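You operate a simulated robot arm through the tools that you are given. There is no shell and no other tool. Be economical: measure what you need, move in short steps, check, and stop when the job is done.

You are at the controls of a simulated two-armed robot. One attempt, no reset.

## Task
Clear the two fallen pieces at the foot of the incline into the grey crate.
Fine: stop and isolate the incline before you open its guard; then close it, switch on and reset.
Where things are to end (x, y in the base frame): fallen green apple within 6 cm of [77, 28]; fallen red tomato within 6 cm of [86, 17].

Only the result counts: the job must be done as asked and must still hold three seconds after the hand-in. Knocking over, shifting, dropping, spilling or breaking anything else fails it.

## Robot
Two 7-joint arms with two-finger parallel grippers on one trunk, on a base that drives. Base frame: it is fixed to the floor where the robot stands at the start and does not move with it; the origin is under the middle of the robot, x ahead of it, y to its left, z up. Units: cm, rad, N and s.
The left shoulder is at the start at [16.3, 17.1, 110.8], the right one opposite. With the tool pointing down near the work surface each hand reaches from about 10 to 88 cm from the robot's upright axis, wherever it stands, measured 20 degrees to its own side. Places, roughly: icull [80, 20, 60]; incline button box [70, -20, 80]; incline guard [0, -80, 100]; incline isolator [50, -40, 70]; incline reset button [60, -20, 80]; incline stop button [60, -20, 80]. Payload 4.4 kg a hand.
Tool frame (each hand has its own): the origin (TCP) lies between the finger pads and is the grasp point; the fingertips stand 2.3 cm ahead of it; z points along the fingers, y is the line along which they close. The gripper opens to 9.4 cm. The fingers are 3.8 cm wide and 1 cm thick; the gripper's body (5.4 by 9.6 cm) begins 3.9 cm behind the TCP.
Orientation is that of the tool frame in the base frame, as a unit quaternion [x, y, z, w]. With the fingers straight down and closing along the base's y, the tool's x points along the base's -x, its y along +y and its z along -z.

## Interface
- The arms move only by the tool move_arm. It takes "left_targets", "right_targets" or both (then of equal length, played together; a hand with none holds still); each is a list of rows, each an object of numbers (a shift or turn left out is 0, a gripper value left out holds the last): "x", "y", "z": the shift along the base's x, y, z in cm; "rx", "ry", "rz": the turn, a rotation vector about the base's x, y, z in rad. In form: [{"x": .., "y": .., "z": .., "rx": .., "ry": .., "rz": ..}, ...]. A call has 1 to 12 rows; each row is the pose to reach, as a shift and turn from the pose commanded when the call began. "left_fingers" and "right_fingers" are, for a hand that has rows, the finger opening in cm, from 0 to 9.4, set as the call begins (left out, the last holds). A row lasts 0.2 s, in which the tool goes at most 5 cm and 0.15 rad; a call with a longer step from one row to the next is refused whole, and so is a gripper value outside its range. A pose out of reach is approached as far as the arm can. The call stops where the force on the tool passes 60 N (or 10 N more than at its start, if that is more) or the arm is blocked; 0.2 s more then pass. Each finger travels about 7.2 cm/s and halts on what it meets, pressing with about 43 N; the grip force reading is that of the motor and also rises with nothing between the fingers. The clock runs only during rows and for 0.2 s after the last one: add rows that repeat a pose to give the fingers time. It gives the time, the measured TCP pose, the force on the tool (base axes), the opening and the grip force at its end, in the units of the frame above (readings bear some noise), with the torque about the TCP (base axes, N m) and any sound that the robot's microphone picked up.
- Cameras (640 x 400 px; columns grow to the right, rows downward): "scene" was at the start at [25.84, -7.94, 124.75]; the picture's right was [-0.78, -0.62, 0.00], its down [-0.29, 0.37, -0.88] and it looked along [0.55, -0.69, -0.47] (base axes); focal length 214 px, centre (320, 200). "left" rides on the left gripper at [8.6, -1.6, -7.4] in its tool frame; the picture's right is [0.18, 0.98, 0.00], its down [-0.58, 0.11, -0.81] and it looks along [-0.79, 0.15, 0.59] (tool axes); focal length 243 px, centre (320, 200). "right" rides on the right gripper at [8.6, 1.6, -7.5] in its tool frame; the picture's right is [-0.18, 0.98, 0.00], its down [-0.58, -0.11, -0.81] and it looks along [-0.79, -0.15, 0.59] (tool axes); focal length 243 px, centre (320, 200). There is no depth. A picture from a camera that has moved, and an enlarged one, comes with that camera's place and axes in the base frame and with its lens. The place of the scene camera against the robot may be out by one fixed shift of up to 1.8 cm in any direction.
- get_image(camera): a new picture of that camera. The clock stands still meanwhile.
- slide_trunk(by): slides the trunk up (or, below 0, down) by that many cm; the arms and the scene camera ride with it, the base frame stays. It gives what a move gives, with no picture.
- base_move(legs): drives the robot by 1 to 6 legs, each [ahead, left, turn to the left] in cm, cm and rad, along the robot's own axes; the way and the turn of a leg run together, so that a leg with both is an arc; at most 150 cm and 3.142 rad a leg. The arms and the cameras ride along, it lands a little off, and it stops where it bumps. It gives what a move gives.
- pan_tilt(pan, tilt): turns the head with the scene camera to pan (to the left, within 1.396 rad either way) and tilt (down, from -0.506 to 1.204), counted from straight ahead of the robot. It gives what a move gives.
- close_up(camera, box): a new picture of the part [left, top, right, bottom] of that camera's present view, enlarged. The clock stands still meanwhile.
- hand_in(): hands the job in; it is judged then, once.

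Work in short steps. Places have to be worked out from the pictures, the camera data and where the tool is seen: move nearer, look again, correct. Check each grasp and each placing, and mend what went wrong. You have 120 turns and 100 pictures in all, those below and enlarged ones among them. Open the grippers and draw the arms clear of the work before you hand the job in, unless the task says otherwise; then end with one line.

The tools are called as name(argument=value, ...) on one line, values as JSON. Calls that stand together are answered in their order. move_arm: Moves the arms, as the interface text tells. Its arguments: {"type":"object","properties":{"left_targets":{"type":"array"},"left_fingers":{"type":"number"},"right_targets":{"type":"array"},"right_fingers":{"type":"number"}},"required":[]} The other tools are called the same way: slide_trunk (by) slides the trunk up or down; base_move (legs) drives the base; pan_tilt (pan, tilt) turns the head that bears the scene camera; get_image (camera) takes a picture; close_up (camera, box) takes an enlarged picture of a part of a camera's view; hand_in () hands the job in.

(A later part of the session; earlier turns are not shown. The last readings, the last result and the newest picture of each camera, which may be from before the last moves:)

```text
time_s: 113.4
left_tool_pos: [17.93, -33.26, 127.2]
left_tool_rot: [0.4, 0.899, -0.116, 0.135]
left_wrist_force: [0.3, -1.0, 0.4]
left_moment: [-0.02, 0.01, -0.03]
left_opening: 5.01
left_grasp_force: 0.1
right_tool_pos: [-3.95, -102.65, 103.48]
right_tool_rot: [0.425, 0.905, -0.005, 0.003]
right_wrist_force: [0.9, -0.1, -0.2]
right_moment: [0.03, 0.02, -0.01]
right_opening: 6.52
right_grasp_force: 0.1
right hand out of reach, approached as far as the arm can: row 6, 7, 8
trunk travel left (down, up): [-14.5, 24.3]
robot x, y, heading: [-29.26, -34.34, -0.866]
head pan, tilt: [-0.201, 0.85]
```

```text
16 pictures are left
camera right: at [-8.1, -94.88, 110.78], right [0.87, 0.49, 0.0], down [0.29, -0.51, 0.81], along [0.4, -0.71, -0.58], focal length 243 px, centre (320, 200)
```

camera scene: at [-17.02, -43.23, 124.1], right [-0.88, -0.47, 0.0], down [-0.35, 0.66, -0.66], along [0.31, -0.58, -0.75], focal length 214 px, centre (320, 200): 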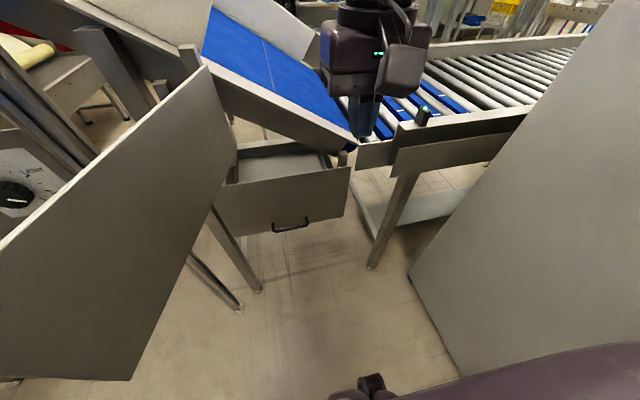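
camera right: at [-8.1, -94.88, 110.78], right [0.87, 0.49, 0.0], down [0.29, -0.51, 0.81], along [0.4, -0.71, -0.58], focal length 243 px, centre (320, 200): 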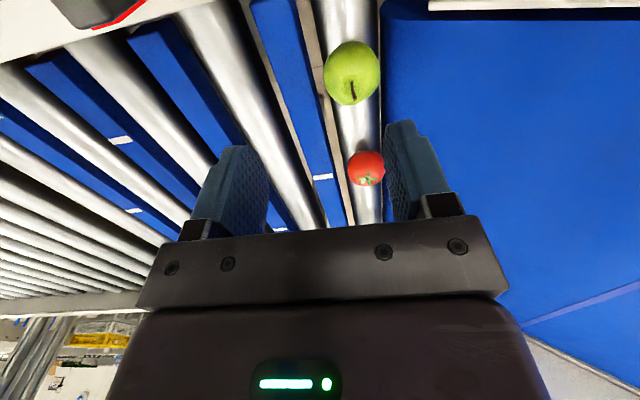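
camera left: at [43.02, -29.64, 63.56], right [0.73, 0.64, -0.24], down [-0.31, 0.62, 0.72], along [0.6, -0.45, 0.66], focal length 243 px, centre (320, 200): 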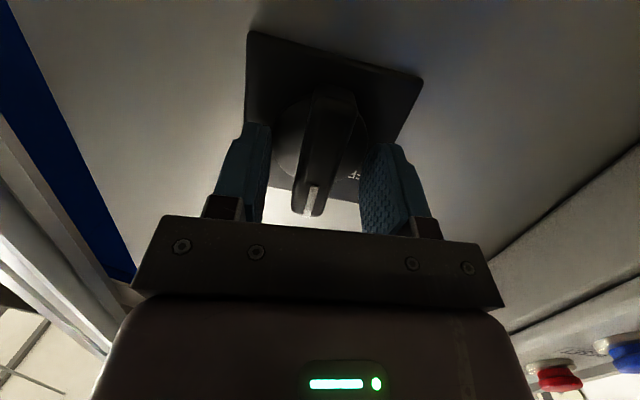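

The apple is at (-1.5, -101.7), about 4.9 cm across, with the tomato just behind. I'll centre over the apple, descend and close.

move_arm(right_targets=[{"x": 2.35, "y": 1.05}, {"x": 2.35, "y": 1.05, "z": -4.5}, {"x": 2.35, "y": 1.05, "z": -8}, {"x": 2.35, "y": 1.05, "z": -9.8}, {"x": 2.35, "y": 1.05, "z": -9.8}])

move_arm(right_targets=[{"x": 0}, {"x": 0}, {"x": 0}], right_fingers=0)

```text
time_s: 114.6
left_tool_pos: [17.7, -33.36, 127.35]
left_tool_rot: [0.4, 0.899, -0.116, 0.135]
left_wrist_force: [-0.3, 0.2, 0.5]
left_moment: [0.01, 0.02, 0.0]
left_opening: 5.03
left_grasp_force: 0.1
right_tool_pos: [-5.71, -101.53, 95.09]
right_tool_rot: [0.423, 0.906, -0.005, 0.004]
right_wrist_force: [0.0, 0.5, 0.4]
right_moment: [-0.05, 0.0, 0.0]
right_opening: 6.5
right_grasp_force: 0.0
right hand out of reach, approached as far as the arm can: row 1, 2, 3, 4, 5
trunk travel left (down, up): [-14.5, 24.3]
robot x, y, heading: [-29.15, -34.35, -0.869]
head pan, tilt: [-0.201, 0.85]
```

```text
time_s: 115.4
left_tool_pos: [17.82, -33.21, 127.26]
left_tool_rot: [0.401, 0.898, -0.117, 0.136]
left_wrist_force: [0.5, -1.1, 0.0]
left_moment: [0.01, 0.01, 0.0]
left_opening: 4.99
left_grasp_force: 0.0
right_tool_pos: [-5.64, -101.55, 95.09]
right_tool_rot: [0.423, 0.906, -0.005, 0.003]
right_wrist_force: [-0.2, -0.5, 0.5]
right_moment: [0.01, -0.02, 0.03]
right_opening: 0.0
right_grasp_force: 42.2
trunk travel left (down, up): [-14.5, 24.3]
robot x, y, heading: [-29.33, -34.45, -0.863]
head pan, tilt: [-0.201, 0.85]
```

The arm limit left the hand 4 cm to the right, and it closed on nothing. I'll lift, reopen, and shift the base left 4 cm.

move_arm(right_targets=[{"z": 3}, {"z": 6}, {"z": 8}], right_fingers=6.5)

base_move(legs=[[0, 5, 0]])

```text
time_s: 116.2
left_tool_pos: [17.8, -33.34, 127.26]
left_tool_rot: [0.4, 0.899, -0.117, 0.136]
left_wrist_force: [1.3, -0.3, -0.4]
left_moment: [0.0, 0.05, 0.01]
left_opening: 5.02
left_grasp_force: 0.0
right_tool_pos: [-5.7, -101.23, 103.3]
right_tool_rot: [0.424, 0.906, -0.005, 0.003]
right_wrist_force: [0.1, -0.5, -0.5]
right_moment: [0.01, 0.0, 0.0]
right_opening: 6.5
right_grasp_force: 0.0
trunk travel left (down, up): [-14.5, 24.3]
robot x, y, heading: [-29.29, -34.53, -0.868]
head pan, tilt: [-0.201, 0.85]
```

```text
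time_s: 117.3
left_tool_pos: [20.55, -32.54, 127.07]
left_tool_rot: [0.401, 0.9, -0.11, 0.132]
left_wrist_force: [-0.5, 0.1, 0.8]
left_moment: [0.03, 0.01, 0.03]
left_opening: 5.02
left_grasp_force: 0.0
right_tool_pos: [-3.14, -100.04, 102.38]
right_tool_rot: [0.424, 0.905, 0.001, 0.0]
right_wrist_force: [-0.3, 0.6, 0.6]
right_moment: [0.02, 0.04, 0.06]
right_opening: 6.51
right_grasp_force: 0.2
trunk travel left (down, up): [-14.5, 24.3]
robot x, y, heading: [-27.18, -32.17, -0.874]
head pan, tilt: [-0.201, 0.85]
stopped in leg 1: the robot was blocked; the commanded pose is now the measured one
```

The base moved about 3 cm, and the hand is now 2.3 cm short along the normal. I'll move over, descend and check the readings.

move_arm(right_targets=[{"x": 1.6, "y": -1.7}, {"x": 1.6, "y": -1.7, "z": -3}, {"x": 1.6, "y": -1.7, "z": -6}, {"x": 1.6, "y": -1.7, "z": -8.4}, {"x": 1.6, "y": -1.7, "z": -8.4}])

get_image(camera="right")

```text
time_s: 118.5
left_tool_pos: [20.49, -32.46, 127.22]
left_tool_rot: [0.401, 0.899, -0.112, 0.134]
left_wrist_force: [0.4, -0.4, 0.3]
left_moment: [-0.01, 0.01, 0.0]
left_opening: 5.0
left_grasp_force: 0.1
right_tool_pos: [-3.09, -101.08, 94.85]
right_tool_rot: [0.424, 0.906, 0.0, 0.002]
right_wrist_force: [0.0, 0.0, -0.6]
right_moment: [0.01, 0.0, 0.0]
right_opening: 6.5
right_grasp_force: 0.1
right hand out of reach, approached as far as the arm can: row 2, 3, 4, 5
trunk travel left (down, up): [-14.5, 24.3]
robot x, y, heading: [-26.27, -32.36, -0.868]
head pan, tilt: [-0.201, 0.85]
```

```text
15 pictures are left
camera right: at [-7.39, -93.36, 102.25], right [0.87, 0.49, 0.0], down [0.29, -0.52, 0.81], along [0.4, -0.7, -0.59], focal length 243 px, centre (320, 200)
```

right: 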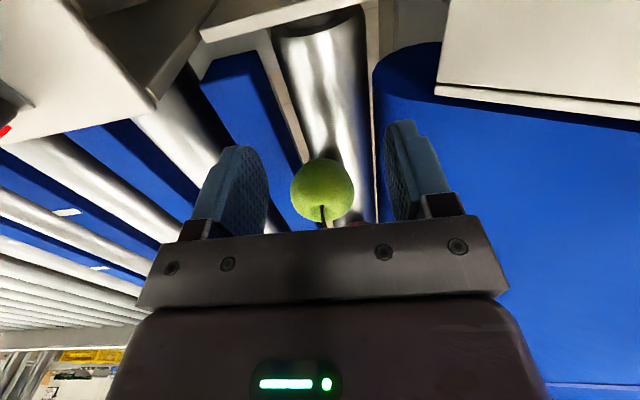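

The apple is laterally centred, about 2 cm further in. I'll advance 2 cm, lower 1.2 cm, and close.

move_arm(right_targets=[{"x": 0.7, "y": -0.9, "z": -0.5}, {"x": 1.3, "y": -1.7, "z": -1.2}, {"x": 1.3, "y": -1.7, "z": -1.2}])

move_arm(right_targets=[{"x": 0}, {"x": 0}, {"x": 0}], right_fingers=0)

```text
time_s: 119.3
left_tool_pos: [20.46, -32.45, 127.29]
left_tool_rot: [0.401, 0.899, -0.111, 0.132]
left_wrist_force: [0.5, -0.8, 0.7]
left_moment: [0.01, 0.03, 0.02]
left_opening: 4.98
left_grasp_force: 0.0
right_tool_pos: [-3.71, -102.44, 94.25]
right_tool_rot: [0.424, 0.906, 0.0, 0.002]
right_wrist_force: [1.3, 0.1, -0.4]
right_moment: [-0.04, -0.01, 0.01]
right_opening: 6.49
right_grasp_force: 0.0
right hand out of reach, approached as far as the arm can: row 1, 2, 3
trunk travel left (down, up): [-14.5, 24.3]
robot x, y, heading: [-26.56, -31.94, -0.869]
head pan, tilt: [-0.201, 0.85]
```

```text
time_s: 120.1
left_tool_pos: [20.37, -32.48, 127.25]
left_tool_rot: [0.4, 0.9, -0.112, 0.132]
left_wrist_force: [-0.3, 0.0, -0.2]
left_moment: [-0.01, 0.01, 0.0]
left_opening: 4.99
left_grasp_force: 0.1
right_tool_pos: [-3.75, -102.49, 94.29]
right_tool_rot: [0.423, 0.906, 0.001, 0.002]
right_wrist_force: [1.4, 0.3, -0.9]
right_moment: [0.03, 0.0, 0.02]
right_opening: 0.0
right_grasp_force: 41.8
trunk travel left (down, up): [-14.5, 24.3]
robot x, y, heading: [-27.04, -32.32, -0.871]
head pan, tilt: [-0.201, 0.85]
```

It closed on nothing again because of the arm limit. I'll reopen, tilt the tool forward 0.35 rad to relieve the wrist, and look.

move_arm(right_targets=[{"x": 0}, {"x": 0}, {"x": -0.6, "y": 0.7, "z": 2}, {"x": -1.2, "y": 1.4, "z": 4, "rx": -0.09, "ry": -0.075}, {"x": -1.2, "y": 1.4, "z": 4, "rx": -0.18, "ry": -0.15}, {"x": -1.2, "y": 1.4, "z": 4, "rx": -0.27, "ry": -0.22}, {"x": -1.2, "y": 1.4, "z": 4, "rx": -0.27, "ry": -0.22}], right_fingers=6.5)

get_image(camera="right")

```text
time_s: 121.7
left_tool_pos: [20.46, -32.44, 127.27]
left_tool_rot: [0.401, 0.899, -0.112, 0.133]
left_wrist_force: [-0.1, 0.7, 0.0]
left_moment: [-0.02, 0.0, 0.0]
left_opening: 5.0
left_grasp_force: 0.1
right_tool_pos: [-4.68, -101.17, 98.05]
right_tool_rot: [0.418, 0.891, -0.075, 0.159]
right_wrist_force: [-0.7, 0.0, 0.2]
right_moment: [0.02, 0.05, -0.01]
right_opening: 6.49
right_grasp_force: 0.0
trunk travel left (down, up): [-14.5, 24.3]
robot x, y, heading: [-26.39, -32.7, -0.87]
head pan, tilt: [-0.201, 0.85]
```

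```text
14 pictures are left
camera right: at [-10.24, -91.92, 102.18], right [0.87, 0.5, 0.06], down [0.09, -0.28, 0.96], along [0.49, -0.82, -0.28], focal length 243 px, centre (320, 200)
```

right: 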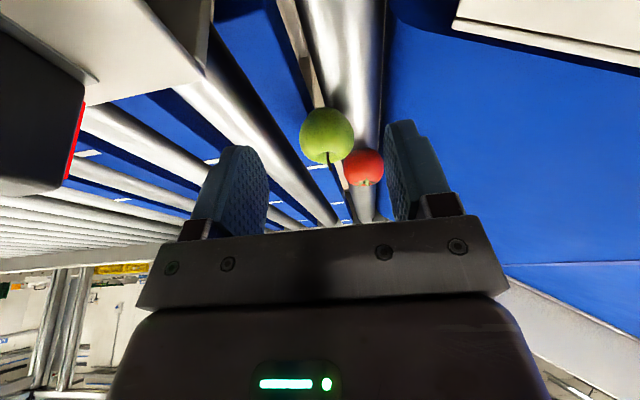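

With the tilt the hand is within reach. The apple is unharmed, nudged to about (-1.5, -104.6, 92.9). I'll go over it and descend.

move_arm(right_targets=[{"x": 1.6, "y": -1.7}, {"x": 3.2, "y": -3.4}, {"x": 3.2, "y": -3.4, "z": -2.5}, {"x": 3.2, "y": -3.4, "z": -4.5}, {"x": 3.2, "y": -3.4, "z": -4.5}])

move_arm(right_targets=[{"x": 0}, {"x": 0}, {"x": 0}], right_fingers=0)

```text
time_s: 122.9
left_tool_pos: [20.43, -32.43, 127.29]
left_tool_rot: [0.402, 0.899, -0.112, 0.133]
left_wrist_force: [0.0, 0.5, -0.5]
left_moment: [0.01, 0.03, 0.04]
left_opening: 5.0
left_grasp_force: 0.1
right_tool_pos: [-1.71, -104.52, 93.44]
right_tool_rot: [0.417, 0.892, -0.075, 0.158]
right_wrist_force: [0.4, 0.5, 0.5]
right_moment: [0.0, -0.02, 0.0]
right_opening: 6.52
right_grasp_force: 0.1
trunk travel left (down, up): [-14.5, 24.3]
robot x, y, heading: [-26.72, -32.36, -0.864]
head pan, tilt: [-0.201, 0.85]
```

```text
time_s: 123.7
left_tool_pos: [20.46, -32.43, 127.3]
left_tool_rot: [0.401, 0.899, -0.111, 0.134]
left_wrist_force: [0.7, -0.4, -0.5]
left_moment: [-0.01, 0.04, -0.01]
left_opening: 4.99
left_grasp_force: 0.2
right_tool_pos: [-1.65, -104.45, 93.66]
right_tool_rot: [0.417, 0.892, -0.075, 0.158]
right_wrist_force: [0.2, -0.5, -0.1]
right_moment: [0.0, 0.01, -0.02]
right_opening: 4.14
right_grasp_force: 43.0
trunk travel left (down, up): [-14.5, 24.3]
robot x, y, heading: [-26.96, -32.4, -0.869]
head pan, tilt: [-0.201, 0.85]
```

The apple is held at 4.1 cm. I'll lift it and draw the hand back over the rail toward the robot.

move_arm(right_targets=[{"z": 4}, {"z": 8}, {"z": 12}, {"x": -2, "y": 2.6, "z": 14}, {"x": -4.2, "y": 5.3, "z": 15, "rx": 0.06, "ry": 0.05}, {"x": -6.4, "y": 8.1, "z": 16, "rx": 0.12, "ry": 0.1}, {"x": -8.6, "y": 10.9, "z": 17, "rx": 0.18, "ry": 0.15}, {"x": -10.8, "y": 13.7, "z": 18, "rx": 0.24, "ry": 0.2}, {"x": -13, "y": 16.5, "z": 19, "rx": 0.27, "ry": 0.22}, {"x": -15.2, "y": 19.3, "z": 20, "rx": 0.27, "ry": 0.22}, {"x": -17.4, "y": 22.1, "z": 20, "rx": 0.27, "ry": 0.22}])

base_move(legs=[[-30, 0, 0]])

```text
time_s: 126.1
left_tool_pos: [21.16, -31.82, 127.04]
left_tool_rot: [0.396, 0.901, -0.113, 0.133]
left_wrist_force: [0.1, 0.2, -0.4]
left_moment: [0.01, -0.03, 0.0]
left_opening: 4.99
left_grasp_force: 0.1
right_tool_pos: [-17.39, -82.11, 113.65]
right_tool_rot: [0.41, 0.911, -0.033, -0.012]
right_wrist_force: [-0.2, -0.6, -0.3]
right_moment: [0.01, -0.02, 0.05]
right_opening: 4.12
right_grasp_force: 43.0
trunk travel left (down, up): [-14.5, 24.3]
robot x, y, heading: [-26.56, -32.25, -0.854]
head pan, tilt: [-0.201, 0.85]
```

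```text
time_s: 128.1
left_tool_pos: [3.73, -10.03, 126.35]
left_tool_rot: [0.401, 0.9, -0.116, 0.126]
left_wrist_force: [-0.3, 0.5, 0.5]
left_moment: [-0.01, -0.03, -0.02]
left_opening: 4.98
left_grasp_force: 0.1
right_tool_pos: [-36.14, -60.1, 113.44]
right_tool_rot: [0.425, 0.905, -0.005, -0.005]
right_wrist_force: [-0.1, 0.5, -0.8]
right_moment: [-0.01, 0.03, -0.01]
right_opening: 4.14
right_grasp_force: 42.9
trunk travel left (down, up): [-14.5, 24.3]
robot x, y, heading: [-45.22, -10.16, -0.867]
head pan, tilt: [-0.201, 0.85]
```

Still holding the apple. I'll turn to face the table and drive to about (8, 38).

base_move(legs=[[0, 0, 0.867], [0, 48, 0], [53, 0, 0]])

pan_tilt(pan=-0.1, tilt=0.8)

get_image(camera="scene")

```text
time_s: 135.7
left_tool_pos: [-13.57, 73.72, 126.99]
left_tool_rot: [-0.03, 0.985, -0.043, 0.163]
left_wrist_force: [0.1, -0.6, 0.1]
left_moment: [-0.01, 0.04, -0.02]
left_opening: 5.0
left_grasp_force: 0.1
right_tool_pos: [0.54, 11.33, 113.57]
right_tool_rot: [-0.008, 1.0, 0.002, 0.003]
right_wrist_force: [0.4, -0.6, -0.7]
right_moment: [0.0, 0.0, 0.0]
right_opening: 4.13
right_grasp_force: 42.9
trunk travel left (down, up): [-14.5, 24.3]
robot x, y, heading: [-42.84, 37.01, 0.027]
head pan, tilt: [-0.201, 0.85]
stopped in leg 3: the robot was blocked; the commanded pose is now the measured one
```

```text
time_s: 136.3
left_tool_pos: [-13.65, 73.64, 127.27]
left_tool_rot: [-0.027, 0.985, -0.046, 0.165]
left_wrist_force: [-1.0, -0.5, -0.6]
left_moment: [0.02, 0.03, -0.01]
left_opening: 5.01
left_grasp_force: 0.0
right_tool_pos: [0.27, 11.12, 113.64]
right_tool_rot: [-0.007, 1.0, 0.002, 0.004]
right_wrist_force: [0.4, -0.1, 0.0]
right_moment: [-0.01, 0.03, 0.0]
right_opening: 4.1
right_grasp_force: 42.8
trunk travel left (down, up): [-14.5, 24.3]
robot x, y, heading: [-42.92, 37.16, 0.02]
head pan, tilt: [-0.099, 0.799]
```

```text
13 pictures are left
camera scene: at [-17.94, 35.37, 124.8], right [-0.08, -1.0, -0.01], down [-0.71, 0.06, -0.7], along [0.7, -0.05, -0.71], focal length 214 px, centre (320, 200)
```

scene: 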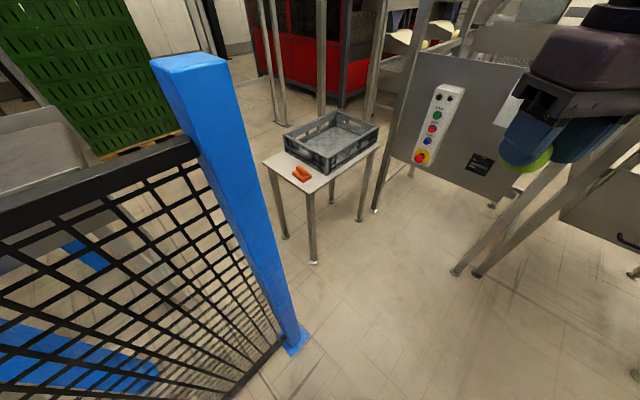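

A blue fence post at about (6, 46) blocks that route; the left arm touched it. I'll back off, pull the left hand in, go round at y≈-4, and approach the table from the right at an angle.

base_move(legs=[[-6, 0, 0], [0, -41, -0.02]])

move_arm(left_targets=[{"x": 3, "y": -3}, {"x": 6, "y": -6}, {"x": 9, "y": -9}, {"x": 11, "y": -12}, {"x": 13, "y": -15}])

base_move(legs=[[53, 0, 0], [0, 0, 0.6]])

get_image(camera="scene")

```text
time_s: 141.1
left_tool_pos: [-17.2, 31.59, 126.55]
left_tool_rot: [-0.017, 0.986, -0.05, 0.159]
left_wrist_force: [-0.4, -0.3, 0.1]
left_moment: [0.01, 0.0, 0.0]
left_opening: 4.97
left_grasp_force: 0.0
right_tool_pos: [-4.66, -31.17, 113.33]
right_tool_rot: [0.005, 1.0, -0.002, -0.001]
right_wrist_force: [0.0, 0.1, -0.3]
right_moment: [0.01, 0.02, -0.01]
right_opening: 4.12
right_grasp_force: 43.5
trunk travel left (down, up): [-14.5, 24.3]
robot x, y, heading: [-48.42, -4.75, -0.003]
head pan, tilt: [-0.099, 0.799]
```

```text
time_s: 142.3
left_tool_pos: [-4.18, 16.29, 126.49]
left_tool_rot: [-0.017, 0.986, -0.05, 0.16]
left_wrist_force: [0.3, -0.9, 0.1]
left_moment: [0.02, 0.01, 0.04]
left_opening: 4.98
left_grasp_force: 0.2
right_tool_pos: [-4.57, -31.35, 113.31]
right_tool_rot: [0.005, 1.0, 0.0, -0.001]
right_wrist_force: [0.2, -0.6, -0.4]
right_moment: [0.02, 0.0, 0.03]
right_opening: 4.1
right_grasp_force: 42.7
trunk travel left (down, up): [-14.5, 24.3]
robot x, y, heading: [-48.49, -4.98, -0.002]
head pan, tilt: [-0.099, 0.799]
```

```text
time_s: 143.4
left_tool_pos: [0.29, 16.36, 126.5]
left_tool_rot: [-0.018, 0.986, -0.051, 0.159]
left_wrist_force: [-0.5, 0.2, -0.6]
left_moment: [0.03, 0.03, 0.03]
left_opening: 4.99
left_grasp_force: 0.0
right_tool_pos: [-0.89, -31.09, 113.2]
right_tool_rot: [0.004, 1.0, -0.005, -0.011]
right_wrist_force: [-7.7, 5.9, 1.8]
right_moment: [0.03, 0.05, -0.06]
right_opening: 4.11
right_grasp_force: 42.6
trunk travel left (down, up): [-14.5, 24.3]
robot x, y, heading: [-44.1, -4.53, 0.003]
head pan, tilt: [-0.099, 0.799]
stopped in leg 1: the force on the tool passed its limit at 84 N (the readings are from after the stop); the commanded pose is now the measured one
```

```text
12 pictures are left
camera scene: at [-17.91, -6.53, 124.5], right [-0.1, -0.99, 0.0], down [-0.71, 0.07, -0.7], along [0.69, -0.07, -0.72], focal length 214 px, centre (320, 200)
```

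scene: 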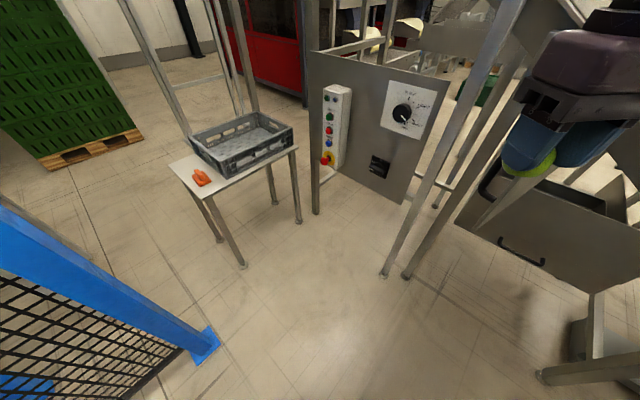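

The right hand touched the open door's handle. I'll back up a little, raise the hand and bring it inward, then go forward.

base_move(legs=[[-4, 0, 0]])

move_arm(right_targets=[{"z": 3}, {"y": 3, "z": 6}, {"y": 6.5, "z": 8}, {"y": 10, "z": 10}, {"y": 14, "z": 10}])

base_move(legs=[[53, 0, 0], [0, 0, 0.6]])

get_image(camera="scene")

```text
time_s: 144.3
left_tool_pos: [-3.54, 16.44, 126.41]
left_tool_rot: [-0.017, 0.986, -0.05, 0.158]
left_wrist_force: [0.2, 0.1, -1.0]
left_moment: [-0.01, -0.01, 0.0]
left_opening: 4.99
left_grasp_force: 0.0
right_tool_pos: [-4.66, -31.23, 113.31]
right_tool_rot: [0.005, 1.0, -0.004, -0.01]
right_wrist_force: [0.4, -0.3, -0.2]
right_moment: [-0.01, 0.0, 0.01]
right_opening: 4.1
right_grasp_force: 43.1
trunk travel left (down, up): [-14.5, 24.3]
robot x, y, heading: [-48.02, -5.12, -0.001]
head pan, tilt: [-0.099, 0.799]
```

```text
time_s: 145.5
left_tool_pos: [-3.44, 16.37, 126.27]
left_tool_rot: [-0.018, 0.986, -0.05, 0.157]
left_wrist_force: [-0.4, 0.0, -0.6]
left_moment: [0.0, 0.01, -0.03]
left_opening: 5.0
left_grasp_force: 0.1
right_tool_pos: [-4.46, -16.99, 123.23]
right_tool_rot: [0.006, 1.0, -0.003, -0.011]
right_wrist_force: [-0.4, -0.2, 0.5]
right_moment: [-0.06, 0.05, 0.03]
right_opening: 4.09
right_grasp_force: 42.9
trunk travel left (down, up): [-14.5, 24.3]
robot x, y, heading: [-47.78, -4.89, 0.001]
head pan, tilt: [-0.099, 0.799]
```

```text
time_s: 147.5
left_tool_pos: [24.73, 17.23, 126.52]
left_tool_rot: [-0.02, 0.985, -0.053, 0.16]
left_wrist_force: [0.7, 1.1, -1.0]
left_moment: [0.0, 0.0, 0.02]
left_opening: 4.99
left_grasp_force: 0.0
right_tool_pos: [23.8, -16.24, 123.62]
right_tool_rot: [0.004, 1.0, -0.007, -0.007]
right_wrist_force: [0.4, 1.1, 0.2]
right_moment: [-0.02, 0.04, 0.03]
right_opening: 4.1
right_grasp_force: 42.6
trunk travel left (down, up): [-14.5, 24.3]
robot x, y, heading: [-19.15, -4.98, 0.001]
head pan, tilt: [-0.099, 0.799]
stopped in leg 1: the robot was blocked; the commanded pose is now the measured one
```

```text
11 pictures are left
camera scene: at [6.68, -5.73, 124.61], right [-0.1, -0.99, 0.01], down [-0.71, 0.07, -0.7], along [0.7, -0.07, -0.71], focal length 214 px, centre (320, 200)
```

scene: 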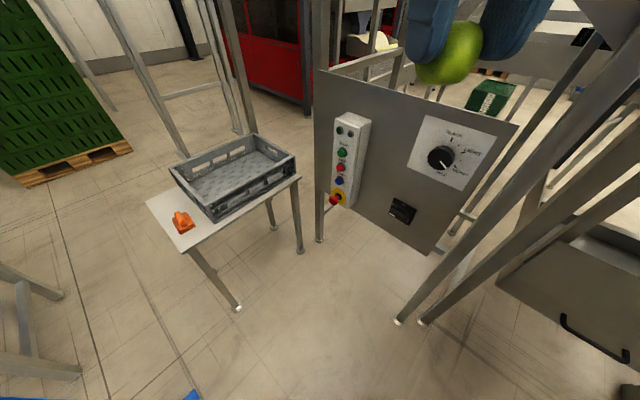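

The right elbow seems to be against the open door. I'll back up slightly, stretch both hands forward to slim the arms, shift left 4 cm, and go on.

base_move(legs=[[-3, 5, 0]])

move_arm(right_targets=[{"x": 3.5, "y": 0.5}, {"x": 7, "y": 1}, {"x": 10.5, "y": 1.5}, {"x": 14, "y": 2}], left_targets=[{"x": 3.5, "y": -0.5}, {"x": 7, "y": -1}, {"x": 10.5, "y": -1.5}, {"x": 14, "y": -2}])

base_move(legs=[[24, 0, 0]])

```text
time_s: 148.6
left_tool_pos: [22.06, 21.25, 126.37]
left_tool_rot: [-0.018, 0.986, -0.051, 0.159]
left_wrist_force: [0.5, -0.9, 0.1]
left_moment: [-0.02, -0.02, -0.01]
left_opening: 4.96
left_grasp_force: 0.0
right_tool_pos: [21.13, -12.27, 123.49]
right_tool_rot: [0.004, 1.0, -0.004, -0.009]
right_wrist_force: [-0.9, -0.4, 0.5]
right_moment: [-0.03, -0.02, 0.01]
right_opening: 4.12
right_grasp_force: 42.9
trunk travel left (down, up): [-14.5, 24.3]
robot x, y, heading: [-22.03, 0.1, -0.001]
head pan, tilt: [-0.099, 0.799]
```

```text
time_s: 149.6
left_tool_pos: [36.55, 18.83, 126.5]
left_tool_rot: [-0.018, 0.986, -0.048, 0.156]
left_wrist_force: [0.4, -0.1, -0.6]
left_moment: [0.08, 0.05, 0.03]
left_opening: 4.99
left_grasp_force: 0.0
right_tool_pos: [36.78, -17.18, 125.44]
right_tool_rot: [0.003, 1.0, -0.001, -0.011]
right_wrist_force: [1.3, -0.7, -1.6]
right_moment: [0.04, 0.16, 0.02]
right_opening: 4.1
right_grasp_force: 43.1
right hand out of reach, approached as far as the arm can: row 2, 3, 4
trunk travel left (down, up): [-14.5, 24.3]
robot x, y, heading: [-22.68, 0.11, -0.001]
head pan, tilt: [-0.099, 0.799]
```

```text
time_s: 151.4
left_tool_pos: [60.05, 19.13, 126.71]
left_tool_rot: [-0.019, 0.986, -0.049, 0.157]
left_wrist_force: [0.1, -1.2, -0.4]
left_moment: [0.02, 0.03, 0.01]
left_opening: 4.98
left_grasp_force: 0.3
right_tool_pos: [60.41, -16.77, 125.55]
right_tool_rot: [0.004, 1.0, -0.003, -0.01]
right_wrist_force: [0.5, 0.3, -0.9]
right_moment: [0.03, 0.06, -0.02]
right_opening: 4.08
right_grasp_force: 42.7
trunk travel left (down, up): [-14.5, 24.3]
robot x, y, heading: [1.46, -0.08, -0.0]
head pan, tilt: [-0.099, 0.799]
```

I'm through the gap. I'll rotate a little, advance 10 cm and rotate a little more so the right hand faces the crate, and then look.

base_move(legs=[[0, 0, 0.18], [10, -3, 0], [0, 0, 0.2]])

pan_tilt(pan=-0.1, tilt=0.75)

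get_image(camera="scene")

```text
time_s: 153.2
left_tool_pos: [64.26, 28.56, 126.65]
left_tool_rot: [-0.107, 0.981, -0.035, 0.161]
left_wrist_force: [0.0, 0.4, 0.5]
left_moment: [0.02, -0.01, -0.02]
left_opening: 5.01
left_grasp_force: 0.0
right_tool_pos: [71.11, -6.83, 125.65]
right_tool_rot: [-0.084, 0.996, -0.006, -0.011]
right_wrist_force: [0.1, -0.3, -0.4]
right_moment: [-0.01, 0.03, 0.0]
right_opening: 4.11
right_grasp_force: 43.1
trunk travel left (down, up): [-14.5, 24.3]
robot x, y, heading: [10.28, -0.98, 0.178]
head pan, tilt: [-0.099, 0.799]
stopped in leg 2: the robot was blocked; the commanded pose is now the measured one
```

```text
time_s: 153.9
left_tool_pos: [64.35, 28.55, 126.72]
left_tool_rot: [-0.106, 0.981, -0.036, 0.16]
left_wrist_force: [-0.3, 0.3, -0.3]
left_moment: [0.04, 0.02, 0.0]
left_opening: 4.99
left_grasp_force: 0.0
right_tool_pos: [71.18, -6.68, 125.73]
right_tool_rot: [-0.084, 0.996, -0.006, -0.01]
right_wrist_force: [-0.5, -0.5, -0.2]
right_moment: [0.0, -0.02, -0.01]
right_opening: 4.08
right_grasp_force: 43.1
trunk travel left (down, up): [-14.5, 24.3]
robot x, y, heading: [10.53, -0.82, 0.177]
head pan, tilt: [-0.099, 0.75]
```

```text
10 pictures are left
camera scene: at [36.67, 2.37, 124.88], right [0.08, -1.0, 0.0], down [-0.68, -0.06, -0.73], along [0.73, 0.06, -0.68], focal length 214 px, centre (320, 200)
```

scene: 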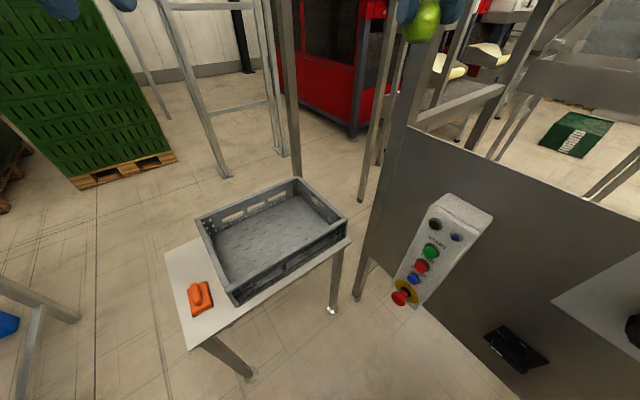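

The crate is empty and in clear view. I'll move the left hand up and back out of the way and carry the apple over to about (78, 26).

move_arm(left_targets=[{"x": -3, "y": 1, "z": 2}, {"x": -6, "y": 2, "z": 4}, {"x": -9, "y": 3, "z": 6}, {"x": -12, "y": 4, "z": 8}, {"x": -15, "y": 5, "z": 10}, {"x": -18, "y": 6, "z": 10}, {"x": -20, "y": 6, "z": 10}, {"x": -20, "y": 6, "z": 10}], right_targets=[{"x": 0.5, "y": 0, "z": -3}, {"x": 1, "y": 3, "z": -6}, {"x": 2, "y": 7.3, "z": -7}, {"x": 3, "y": 11.8, "z": -8}, {"x": 4, "y": 16.3, "z": -9}, {"x": 5, "y": 20.8, "z": -10}, {"x": 6, "y": 25.3, "z": -11}, {"x": 6.9, "y": 29.8, "z": -12}])

move_arm(right_targets=[{"y": 1, "z": -4.5}, {"y": 2, "z": -9}, {"y": 2, "z": -13.5}, {"y": 2, "z": -18}, {"y": 2, "z": -22.5}, {"y": 2, "z": -27}, {"y": 2, "z": -31}])

```text
time_s: 155.7
left_tool_pos: [44.29, 32.31, 137.94]
left_tool_rot: [-0.102, 0.98, -0.019, 0.168]
left_wrist_force: [-0.4, -1.2, 0.5]
left_moment: [0.01, -0.02, -0.01]
left_opening: 5.02
left_grasp_force: 0.0
right_tool_pos: [70.22, -6.42, 116.23]
right_tool_rot: [-0.085, 0.996, -0.001, 0.002]
right_wrist_force: [-0.9, 0.7, -0.1]
right_moment: [0.0, -0.03, -0.01]
right_opening: 4.08
right_grasp_force: 42.5
right hand out of reach, approached as far as the arm can: row 2, 3, 4, 5, 6, 7, 8
trunk travel left (down, up): [-14.5, 24.3]
robot x, y, heading: [11.1, -0.87, 0.164]
head pan, tilt: [-0.099, 0.75]
```

```text
time_s: 157.5
left_tool_pos: [45.15, 32.57, 137.09]
left_tool_rot: [-0.103, 0.981, -0.023, 0.16]
left_wrist_force: [0.4, -1.2, 0.6]
left_moment: [0.03, 0.02, 0.01]
left_opening: 4.99
left_grasp_force: 0.0
right_tool_pos: [68.97, -9.5, 89.69]
right_tool_rot: [-0.112, 0.994, 0.02, 0.005]
right_wrist_force: [-0.6, -0.8, 0.3]
right_moment: [-0.01, 0.01, 0.02]
right_opening: 4.08
right_grasp_force: 42.6
right hand out of reach, approached as far as the arm can: row 1, 2, 3, 4, 5, 6, 7
trunk travel left (down, up): [-14.5, 24.3]
robot x, y, heading: [10.83, -0.75, 0.174]
head pan, tilt: [-0.099, 0.75]
stopped in row 7 (right hand): the arm was blocked; the commanded pose is now the measured one
```

The right arm can't cross left, and it's near the button box. I'll lift it straight up, raise the trunk 22 cm so the arms clear the fence post and the door, then rotate the robot left 0.45 rad.

move_arm(right_targets=[{"x": -1, "y": 1.5, "z": 3}, {"x": -1, "y": 2, "z": 7}, {"x": -1, "y": 2, "z": 11.5}, {"x": -1, "y": 2, "z": 16}, {"x": -1, "y": 2, "z": 20}])

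slide_trunk(by=22)

base_move(legs=[[0, 0, 0.45]])

get_image(camera="scene")

```text
time_s: 158.8
left_tool_pos: [46.9, 33.37, 135.55]
left_tool_rot: [-0.107, 0.983, -0.02, 0.147]
left_wrist_force: [-0.1, -0.2, -0.2]
left_moment: [-0.01, -0.02, 0.03]
left_opening: 4.99
left_grasp_force: 0.0
right_tool_pos: [67.39, -9.68, 98.84]
right_tool_rot: [-0.085, 0.989, -0.006, -0.117]
right_wrist_force: [-0.1, -0.1, -0.3]
right_moment: [-0.02, 0.04, -0.01]
right_opening: 4.04
right_grasp_force: 43.0
right hand out of reach, approached as far as the arm can: row 1
trunk travel left (down, up): [-14.5, 24.3]
robot x, y, heading: [10.37, -0.53, 0.181]
head pan, tilt: [-0.099, 0.75]
stopped in row 5 (right hand): the arm was blocked; the commanded pose is now the measured one
```

```text
time_s: 161.1
left_tool_pos: [43.9, 35.02, 158.8]
left_tool_rot: [-0.11, 0.98, -0.029, 0.164]
left_wrist_force: [-1.2, 1.6, -0.3]
left_moment: [-0.09, -0.09, -0.03]
left_opening: 5.0
left_grasp_force: 0.0
right_tool_pos: [60.2, -9.2, 136.43]
right_tool_rot: [-0.089, 0.995, 0.003, 0.051]
right_wrist_force: [-0.4, 1.6, 0.0]
right_moment: [-0.1, -0.07, 0.0]
right_opening: 4.07
right_grasp_force: 42.9
trunk travel left (down, up): [-36.5, 2.3]
robot x, y, heading: [10.3, -0.85, 0.182]
head pan, tilt: [-0.099, 0.75]
```

```text
time_s: 162.8
left_tool_pos: [26.02, 45.02, 158.98]
left_tool_rot: [-0.321, 0.933, 0.012, 0.164]
left_wrist_force: [0.6, -0.1, 0.8]
left_moment: [-0.02, 0.02, -0.03]
left_opening: 5.01
left_grasp_force: 0.0
right_tool_pos: [59.7, 12.22, 136.11]
right_tool_rot: [-0.304, 0.952, 0.017, 0.045]
right_wrist_force: [0.1, 0.5, -0.2]
right_moment: [0.0, 0.01, 0.03]
right_opening: 4.05
right_grasp_force: 42.9
trunk travel left (down, up): [-36.5, 2.3]
robot x, y, heading: [10.29, -0.96, 0.621]
head pan, tilt: [-0.099, 0.75]
```

```text
9 pictures are left
camera scene: at [22.02, 5.69, 148.47], right [0.5, -0.87, 0.0], down [-0.59, -0.34, -0.73], along [0.63, 0.37, -0.68], focal length 214 px, centre (320, 200)
```

scene: 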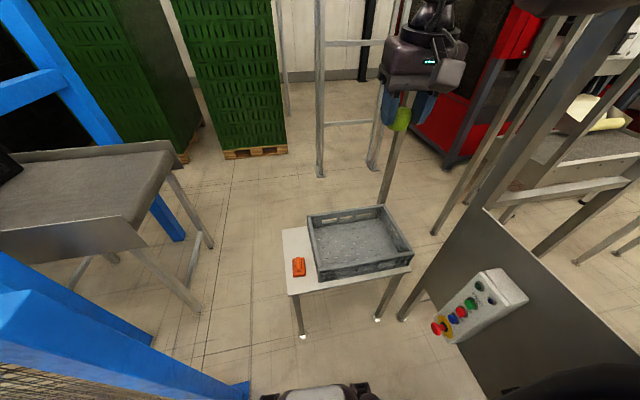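

The rotation worked with the apple still held. I'll move the left hand forward away from the fence post, lower the trunk 20 cm, and bring the right hand over the drop spot.

move_arm(left_targets=[{"x": 4, "y": -1.5}, {"x": 8, "y": -3}, {"x": 12, "y": -4.5}, {"x": 16, "y": -6}, {"x": 19, "y": -7}])

slide_trunk(by=-20)

move_arm(right_targets=[{"x": 2.5, "y": 2.2, "z": -2}, {"x": 5, "y": 4.5, "z": -4}, {"x": 7.5, "y": 6.8, "z": -6}, {"x": 10, "y": 9, "z": -8}, {"x": 12.5, "y": 11.3, "z": -10}, {"x": 15, "y": 13.5, "z": -12}, {"x": 17, "y": 15.5, "z": -15}, {"x": 17, "y": 15.5, "z": -19}, {"x": 17, "y": 15.5, "z": -23.5}, {"x": 17, "y": 15.5, "z": -28}, {"x": 17, "y": 15.5, "z": -32}])

```text
time_s: 164.0
left_tool_pos: [37.98, 40.99, 159.11]
left_tool_rot: [-0.32, 0.933, 0.01, 0.165]
left_wrist_force: [-0.1, 0.3, 0.7]
left_moment: [0.01, -0.02, -0.03]
left_opening: 5.04
left_grasp_force: 0.0
left hand out of reach, approached as far as the arm can: row 4, 5
right_tool_pos: [59.72, 12.45, 136.34]
right_tool_rot: [-0.303, 0.952, 0.017, 0.046]
right_wrist_force: [0.1, 0.6, 0.0]
right_moment: [0.0, -0.01, -0.01]
right_opening: 4.05
right_grasp_force: 43.0
trunk travel left (down, up): [-36.5, 2.3]
robot x, y, heading: [10.45, -0.58, 0.625]
head pan, tilt: [-0.099, 0.75]
```

```text
time_s: 166.2
left_tool_pos: [37.44, 40.7, 138.69]
left_tool_rot: [-0.321, 0.933, 0.012, 0.165]
left_wrist_force: [-0.3, -1.6, 0.6]
left_moment: [-0.01, 0.03, 0.0]
left_opening: 4.99
left_grasp_force: 0.0
right_tool_pos: [59.5, 12.27, 116.43]
right_tool_rot: [-0.304, 0.951, 0.018, 0.048]
right_wrist_force: [-0.2, -0.9, -0.1]
right_moment: [0.02, 0.01, -0.01]
right_opening: 4.06
right_grasp_force: 43.3
trunk travel left (down, up): [-16.5, 22.3]
robot x, y, heading: [10.12, -0.84, 0.624]
head pan, tilt: [-0.099, 0.75]
```

```text
time_s: 168.6
left_tool_pos: [37.8, 40.7, 138.51]
left_tool_rot: [-0.32, 0.933, 0.012, 0.164]
left_wrist_force: [0.2, 0.1, -0.8]
left_moment: [0.04, 0.01, -0.01]
left_opening: 5.02
left_grasp_force: 0.1
right_tool_pos: [75.49, 15.26, 92.12]
right_tool_rot: [-0.304, 0.951, 0.018, 0.045]
right_wrist_force: [-0.2, 0.4, -1.0]
right_moment: [0.0, 0.01, -0.03]
right_opening: 4.05
right_grasp_force: 43.3
right hand out of reach, approached as far as the arm can: row 4, 5, 6, 7, 8, 9, 10, 11
trunk travel left (down, up): [-16.5, 22.3]
robot x, y, heading: [10.74, -0.73, 0.623]
head pan, tilt: [-0.099, 0.75]
```

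The hand is at (75.5, 15.3, 92), again limited to the left. I'll rotate the base another 0.22 rad left and continue.

base_move(legs=[[0, 0, 0.22]])

get_image(camera="right")

```text
time_s: 169.8
left_tool_pos: [27.75, 45.77, 138.53]
left_tool_rot: [-0.422, 0.892, 0.03, 0.162]
left_wrist_force: [-0.7, -0.3, -0.3]
left_moment: [0.01, -0.01, 0.0]
left_opening: 4.97
left_grasp_force: 0.1
right_tool_pos: [70.26, 29.14, 92.08]
right_tool_rot: [-0.406, 0.912, 0.022, 0.044]
right_wrist_force: [0.4, -0.2, 0.4]
right_moment: [-0.01, 0.0, 0.01]
right_opening: 4.08
right_grasp_force: 43.0
trunk travel left (down, up): [-16.5, 22.3]
robot x, y, heading: [10.8, -0.67, 0.841]
head pan, tilt: [-0.099, 0.75]
```

```text
8 pictures are left
camera right: at [62.94, 23.3, 98.63], right [-0.61, 0.79, 0.02], down [0.42, 0.3, 0.86], along [0.67, 0.53, -0.51], focal length 243 px, centre (320, 200)
```

right: 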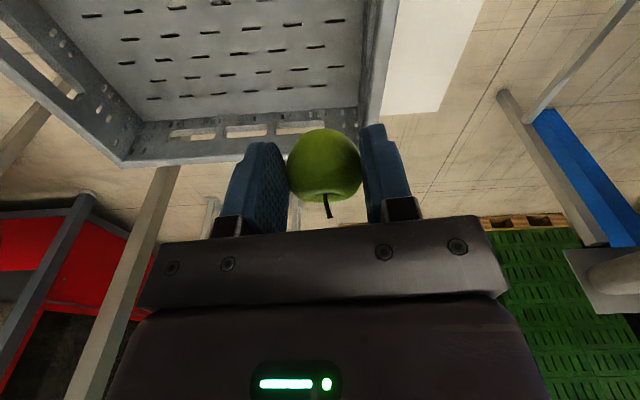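

The crate floor is in view and the drop spot (77, 28) is inside it. I'll move over it and descend to just above the floor.

move_arm(right_targets=[{"x": 3.4, "y": -0.6}, {"x": 6.7, "y": -1.1}, {"x": 6.7, "y": -1.1, "z": -4.5}, {"x": 6.7, "y": -1.1, "z": -9}, {"x": 6.7, "y": -1.1, "z": -13.5}, {"x": 6.7, "y": -1.1, "z": -18}, {"x": 6.7, "y": -1.1, "z": -21.5}, {"x": 6.7, "y": -1.1, "z": -24.5}, {"x": 6.7, "y": -1.1, "z": -26}])

get_image(camera="right")

```text
time_s: 171.8
left_tool_pos: [27.97, 45.74, 138.6]
left_tool_rot: [-0.421, 0.892, 0.03, 0.162]
left_wrist_force: [-0.2, -1.3, 0.1]
left_moment: [-0.02, -0.02, 0.02]
left_opening: 4.99
left_grasp_force: 0.1
right_tool_pos: [76.23, 18.92, 80.34]
right_tool_rot: [-0.406, 0.912, 0.023, 0.044]
right_wrist_force: [-0.1, -0.8, 0.1]
right_moment: [-0.01, 0.0, -0.05]
right_opening: 4.09
right_grasp_force: 43.2
right hand out of reach, approached as far as the arm can: row 3, 4, 5, 6, 7, 8, 9
trunk travel left (down, up): [-16.5, 22.3]
robot x, y, heading: [10.45, -1.13, 0.848]
head pan, tilt: [-0.099, 0.75]
```

```text
7 pictures are left
camera right: at [68.95, 13.07, 86.96], right [-0.61, 0.79, 0.02], down [0.42, 0.3, 0.86], along [0.67, 0.53, -0.51], focal length 243 px, centre (320, 200)
```

right: 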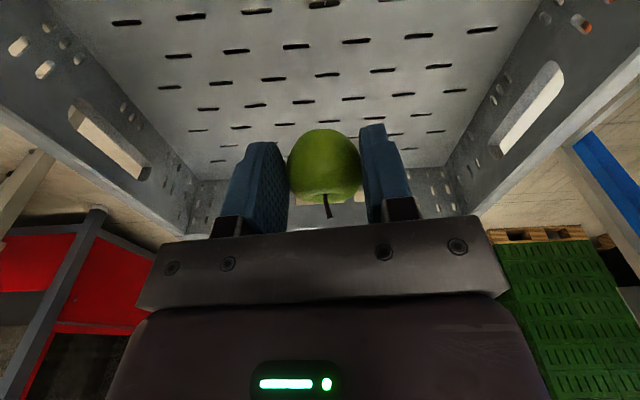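

Inside the crate outline now, at (76.2, 18.9, 80.3). A 0.12 rad base turn brings the apple to about (74, 27), and then I'll lower with the trunk.

base_move(legs=[[0, 0, 0.12]])

slide_trunk(by=-12)

move_arm(right_targets=[{"x": 1, "y": 0.3, "z": -0.7}, {"x": 1.5, "y": 0.5, "z": -1.4}, {"x": 1.5, "y": 0.5, "z": -1.4}])

```text
time_s: 172.7
left_tool_pos: [21.72, 47.6, 138.55]
left_tool_rot: [-0.476, 0.864, 0.04, 0.16]
left_wrist_force: [1.3, -0.4, -0.5]
left_moment: [-0.03, -0.03, -0.04]
left_opening: 5.0
left_grasp_force: 0.0
right_tool_pos: [73.29, 27.0, 80.43]
right_tool_rot: [-0.463, 0.885, 0.025, 0.043]
right_wrist_force: [0.4, -0.9, 0.0]
right_moment: [-0.04, -0.02, -0.02]
right_opening: 4.07
right_grasp_force: 43.2
trunk travel left (down, up): [-16.5, 22.3]
robot x, y, heading: [10.53, -0.95, 0.976]
head pan, tilt: [-0.099, 0.75]
```

```text
time_s: 174.2
left_tool_pos: [21.62, 47.36, 126.69]
left_tool_rot: [-0.477, 0.863, 0.04, 0.162]
left_wrist_force: [-0.5, -0.9, -0.4]
left_moment: [0.01, -0.02, 0.0]
left_opening: 4.99
left_grasp_force: 0.1
right_tool_pos: [73.03, 26.96, 68.61]
right_tool_rot: [-0.464, 0.884, 0.026, 0.043]
right_wrist_force: [-6.8, -10.2, 29.5]
right_moment: [-0.27, 0.17, -0.02]
right_opening: 4.11
right_grasp_force: 43.3
trunk travel left (down, up): [-4.5, 34.3]
robot x, y, heading: [10.56, -0.97, 0.969]
head pan, tilt: [-0.099, 0.75]
```

```text
time_s: 174.6
left_tool_pos: [21.53, 47.29, 126.83]
left_tool_rot: [-0.476, 0.863, 0.04, 0.162]
left_wrist_force: [0.1, 0.2, -0.6]
left_moment: [0.06, 0.03, 0.01]
left_opening: 4.97
left_grasp_force: 0.0
right_tool_pos: [73.36, 27.29, 68.62]
right_tool_rot: [-0.463, 0.885, 0.03, 0.044]
right_wrist_force: [-4.0, -10.2, 52.8]
right_moment: [-2.74, 2.08, -0.05]
right_opening: 4.08
right_grasp_force: 43.1
trunk travel left (down, up): [-4.5, 34.3]
robot x, y, heading: [10.38, -0.88, 0.97]
head pan, tilt: [-0.099, 0.75]
stopped in row 1 (right hand): the force on the tool passed its limit at 66 N (the readings are from after the stop); the commanded pose is now the measured one
```

The torque indicates the contact is about 5 cm behind the TCP, so the hand's camera is on the crate's near rim. I'll lift at once, move forward 4 cm, and lower again gently.

move_arm(right_targets=[{"z": 1.5}, {"z": 3}, {"x": 1.2, "y": 1, "z": 3}, {"x": 2.6, "y": 2.2, "z": 3}, {"x": 3.4, "y": 2.8, "z": 3}, {"x": 3.4, "y": 2.8, "z": 1.5}, {"x": 3.4, "y": 2.8, "z": 0}, {"x": 3.4, "y": 2.8, "z": -1}])

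get_image(camera="right")

```text
time_s: 176.4
left_tool_pos: [21.48, 47.25, 126.87]
left_tool_rot: [-0.476, 0.863, 0.042, 0.163]
left_wrist_force: [-0.2, 0.2, -0.5]
left_moment: [-0.02, 0.02, 0.02]
left_opening: 5.0
left_grasp_force: 0.1
right_tool_pos: [76.92, 30.29, 67.78]
right_tool_rot: [-0.463, 0.885, 0.03, 0.047]
right_wrist_force: [5.6, -9.4, 56.1]
right_moment: [0.52, -0.68, -0.15]
right_opening: 4.21
right_grasp_force: 42.7
trunk travel left (down, up): [-4.5, 34.3]
robot x, y, heading: [10.61, -1.21, 0.971]
head pan, tilt: [-0.099, 0.75]
```

```text
6 pictures are left
camera right: at [70.42, 23.54, 74.3], right [-0.7, 0.71, 0.03], down [0.37, 0.33, 0.87], along [0.61, 0.62, -0.5], focal length 243 px, centre (320, 200)
```

right: 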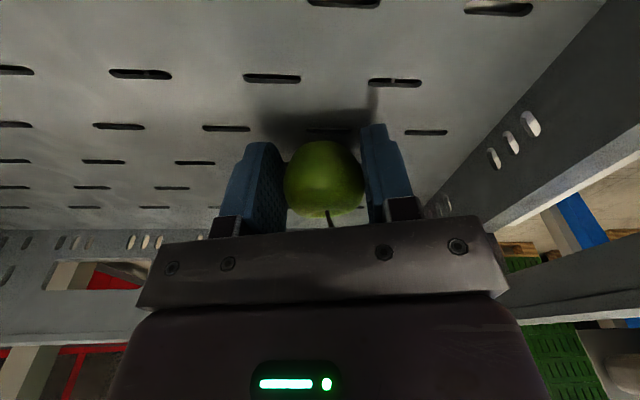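

The apple rests on the crate floor at (76.9, 30.3), 2.3 cm from its target. I'll relieve the pressure, open, and rise straight up.

move_arm(right_targets=[{"z": 0.6}, {"z": 0.6}])

move_arm(right_targets=[{"x": 0}, {"x": 0}, {"z": 1.5}, {"z": 4.5}, {"z": 9}, {"z": 13.5}, {"z": 18}, {"z": 22.5}, {"z": 27}], right_fingers=6.5)

get_image(camera="right")

```text
time_s: 177.0
left_tool_pos: [21.56, 47.52, 126.63]
left_tool_rot: [-0.477, 0.863, 0.041, 0.161]
left_wrist_force: [0.1, 0.4, -0.4]
left_moment: [0.0, -0.02, 0.0]
left_opening: 5.0
left_grasp_force: 0.0
right_tool_pos: [76.81, 30.42, 67.81]
right_tool_rot: [-0.464, 0.884, 0.029, 0.042]
right_wrist_force: [8.0, 8.0, 31.4]
right_moment: [0.63, -0.52, -0.02]
right_opening: 4.14
right_grasp_force: 43.4
trunk travel left (down, up): [-4.5, 34.3]
robot x, y, heading: [10.51, -1.44, 0.973]
head pan, tilt: [-0.099, 0.75]
```

```text
time_s: 179.0
left_tool_pos: [21.72, 47.53, 126.53]
left_tool_rot: [-0.477, 0.863, 0.04, 0.159]
left_wrist_force: [-1.1, -0.2, -0.4]
left_moment: [0.03, -0.01, 0.0]
left_opening: 5.02
left_grasp_force: 0.0
right_tool_pos: [76.74, 29.7, 94.68]
right_tool_rot: [-0.463, 0.885, 0.026, 0.04]
right_wrist_force: [-0.3, -0.3, 0.0]
right_moment: [0.01, -0.03, 0.02]
right_opening: 6.5
right_grasp_force: 0.0
trunk travel left (down, up): [-4.5, 34.3]
robot x, y, heading: [10.36, -0.82, 0.968]
head pan, tilt: [-0.099, 0.75]
```

```text
5 pictures are left
camera right: at [70.29, 23.08, 101.18], right [-0.7, 0.71, 0.03], down [0.38, 0.34, 0.86], along [0.6, 0.61, -0.51], focal length 243 px, centre (320, 200)
```

right: 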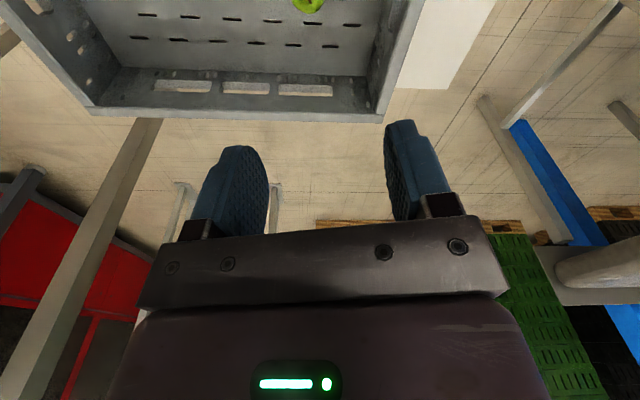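

The apple lies at about (79, 31), within tolerance. Next is the tomato: I'll retract the right hand, raise the trunk so the arms clear the door and post, and drive back the way I came.

move_arm(right_targets=[{"x": -2, "y": -3, "z": 1}, {"x": -4, "y": -6, "z": 2}, {"x": -6, "y": -9, "z": 4}, {"x": -8, "y": -12, "z": 6}, {"x": -10, "y": -15, "z": 8}, {"x": -12.5, "y": -18, "z": 9}])

slide_trunk(by=30)

base_move(legs=[[0, 0, -0.97], [-56, 0, 0], [0, -9, 0], [0, 0, -0.87]])

```text
time_s: 180.6
left_tool_pos: [17.04, 49.27, 126.42]
left_tool_rot: [-0.515, 0.841, 0.045, 0.16]
left_wrist_force: [-0.4, -0.9, 0.6]
left_moment: [0.03, -0.02, -0.04]
left_opening: 5.03
left_grasp_force: 0.1
right_tool_pos: [63.35, 18.77, 103.46]
right_tool_rot: [-0.504, 0.862, 0.026, 0.043]
right_wrist_force: [-0.4, 0.4, 0.3]
right_moment: [0.01, 0.02, 0.06]
right_opening: 6.51
right_grasp_force: 0.0
right hand out of reach, approached as far as the arm can: row 6
trunk travel left (down, up): [-4.5, 34.3]
robot x, y, heading: [10.28, -1.25, 1.06]
head pan, tilt: [-0.099, 0.75]
stopped in row 6 (right hand): the arm was blocked; the commanded pose is now the measured one
```

```text
time_s: 183.6
left_tool_pos: [17.81, 48.43, 156.54]
left_tool_rot: [-0.512, 0.843, 0.047, 0.157]
left_wrist_force: [-0.9, 0.0, 0.0]
left_moment: [-0.01, 0.03, 0.03]
left_opening: 5.0
left_grasp_force: 0.1
right_tool_pos: [63.97, 17.46, 133.38]
right_tool_rot: [-0.5, 0.865, 0.028, 0.04]
right_wrist_force: [-0.1, 0.6, -0.6]
right_moment: [0.02, -0.02, 0.01]
right_opening: 6.5
right_grasp_force: 0.0
trunk travel left (down, up): [-34.5, 4.3]
robot x, y, heading: [10.68, -0.91, 1.056]
head pan, tilt: [-0.099, 0.75]
```

```text
time_s: 185.8
left_tool_pos: [48.31, 33.7, 156.25]
left_tool_rot: [-0.209, 0.965, -0.008, 0.161]
left_wrist_force: [-0.5, 0.0, 0.3]
left_moment: [-0.03, -0.02, 0.0]
left_opening: 5.01
left_grasp_force: 0.1
right_tool_pos: [65.01, -19.04, 132.71]
right_tool_rot: [-0.192, 0.98, 0.014, 0.044]
right_wrist_force: [0.3, -0.3, 0.0]
right_moment: [0.01, -0.06, -0.02]
right_opening: 6.51
right_grasp_force: 0.1
trunk travel left (down, up): [-34.5, 4.3]
robot x, y, heading: [10.76, -0.79, 0.389]
head pan, tilt: [-0.099, 0.75]
stopped in leg 1: the robot was blocked; the commanded pose is now the measured one
```

The rotation was stopped at 0.39 with the right arm near the panel. I'll back straight off first and then rotate.

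base_move(legs=[[-20, 0, 0], [0, 0, -0.39], [-36, -1.5, 0], [0, 0, -0.87]])

```text
time_s: 186.6
left_tool_pos: [47.21, 33.74, 156.17]
left_tool_rot: [-0.214, 0.964, -0.008, 0.16]
left_wrist_force: [0.5, -0.3, 0.0]
left_moment: [-0.01, -0.02, -0.01]
left_opening: 4.98
left_grasp_force: 0.1
right_tool_pos: [64.47, -18.78, 132.65]
right_tool_rot: [-0.199, 0.979, 0.012, 0.042]
right_wrist_force: [-0.5, -0.4, -0.1]
right_moment: [0.0, 0.01, -0.02]
right_opening: 6.5
right_grasp_force: 0.0
trunk travel left (down, up): [-34.5, 4.3]
robot x, y, heading: [9.56, -1.2, 0.397]
head pan, tilt: [-0.099, 0.75]
stopped in leg 1: the robot was blocked; the commanded pose is now the measured one
```

It's blocked backwards too. I'll look to the right to see what the robot is against.

pan_tilt(pan=-1.39, tilt=0.75)

get_image(camera="scene")

```text
time_s: 188.0
left_tool_pos: [47.5, 33.78, 155.97]
left_tool_rot: [-0.212, 0.964, -0.009, 0.159]
left_wrist_force: [-0.3, 0.1, -0.6]
left_moment: [0.0, 0.04, -0.01]
left_opening: 5.01
left_grasp_force: 0.1
right_tool_pos: [64.63, -18.97, 132.71]
right_tool_rot: [-0.196, 0.98, 0.011, 0.04]
right_wrist_force: [0.4, -0.2, -0.2]
right_moment: [-0.02, 0.0, 0.03]
right_opening: 6.51
right_grasp_force: 0.1
trunk travel left (down, up): [-34.5, 4.3]
robot x, y, heading: [9.76, -0.99, 0.387]
head pan, tilt: [-1.389, 0.75]
```

```text
4 pictures are left
camera scene: at [21.08, -6.31, 146.34], right [-0.84, -0.54, 0.01], down [-0.38, 0.57, -0.73], along [0.39, -0.62, -0.69], focal length 214 px, centre (320, 200)
```

scene: 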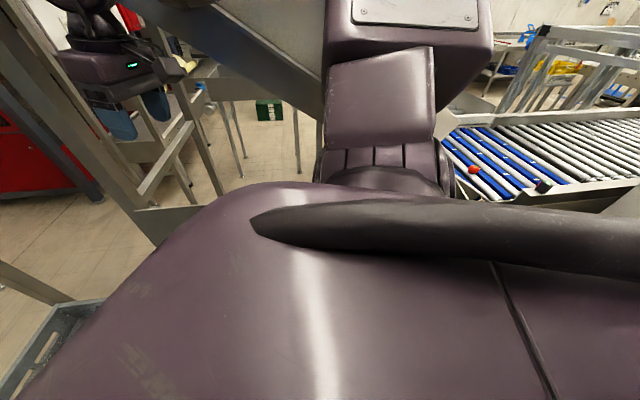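

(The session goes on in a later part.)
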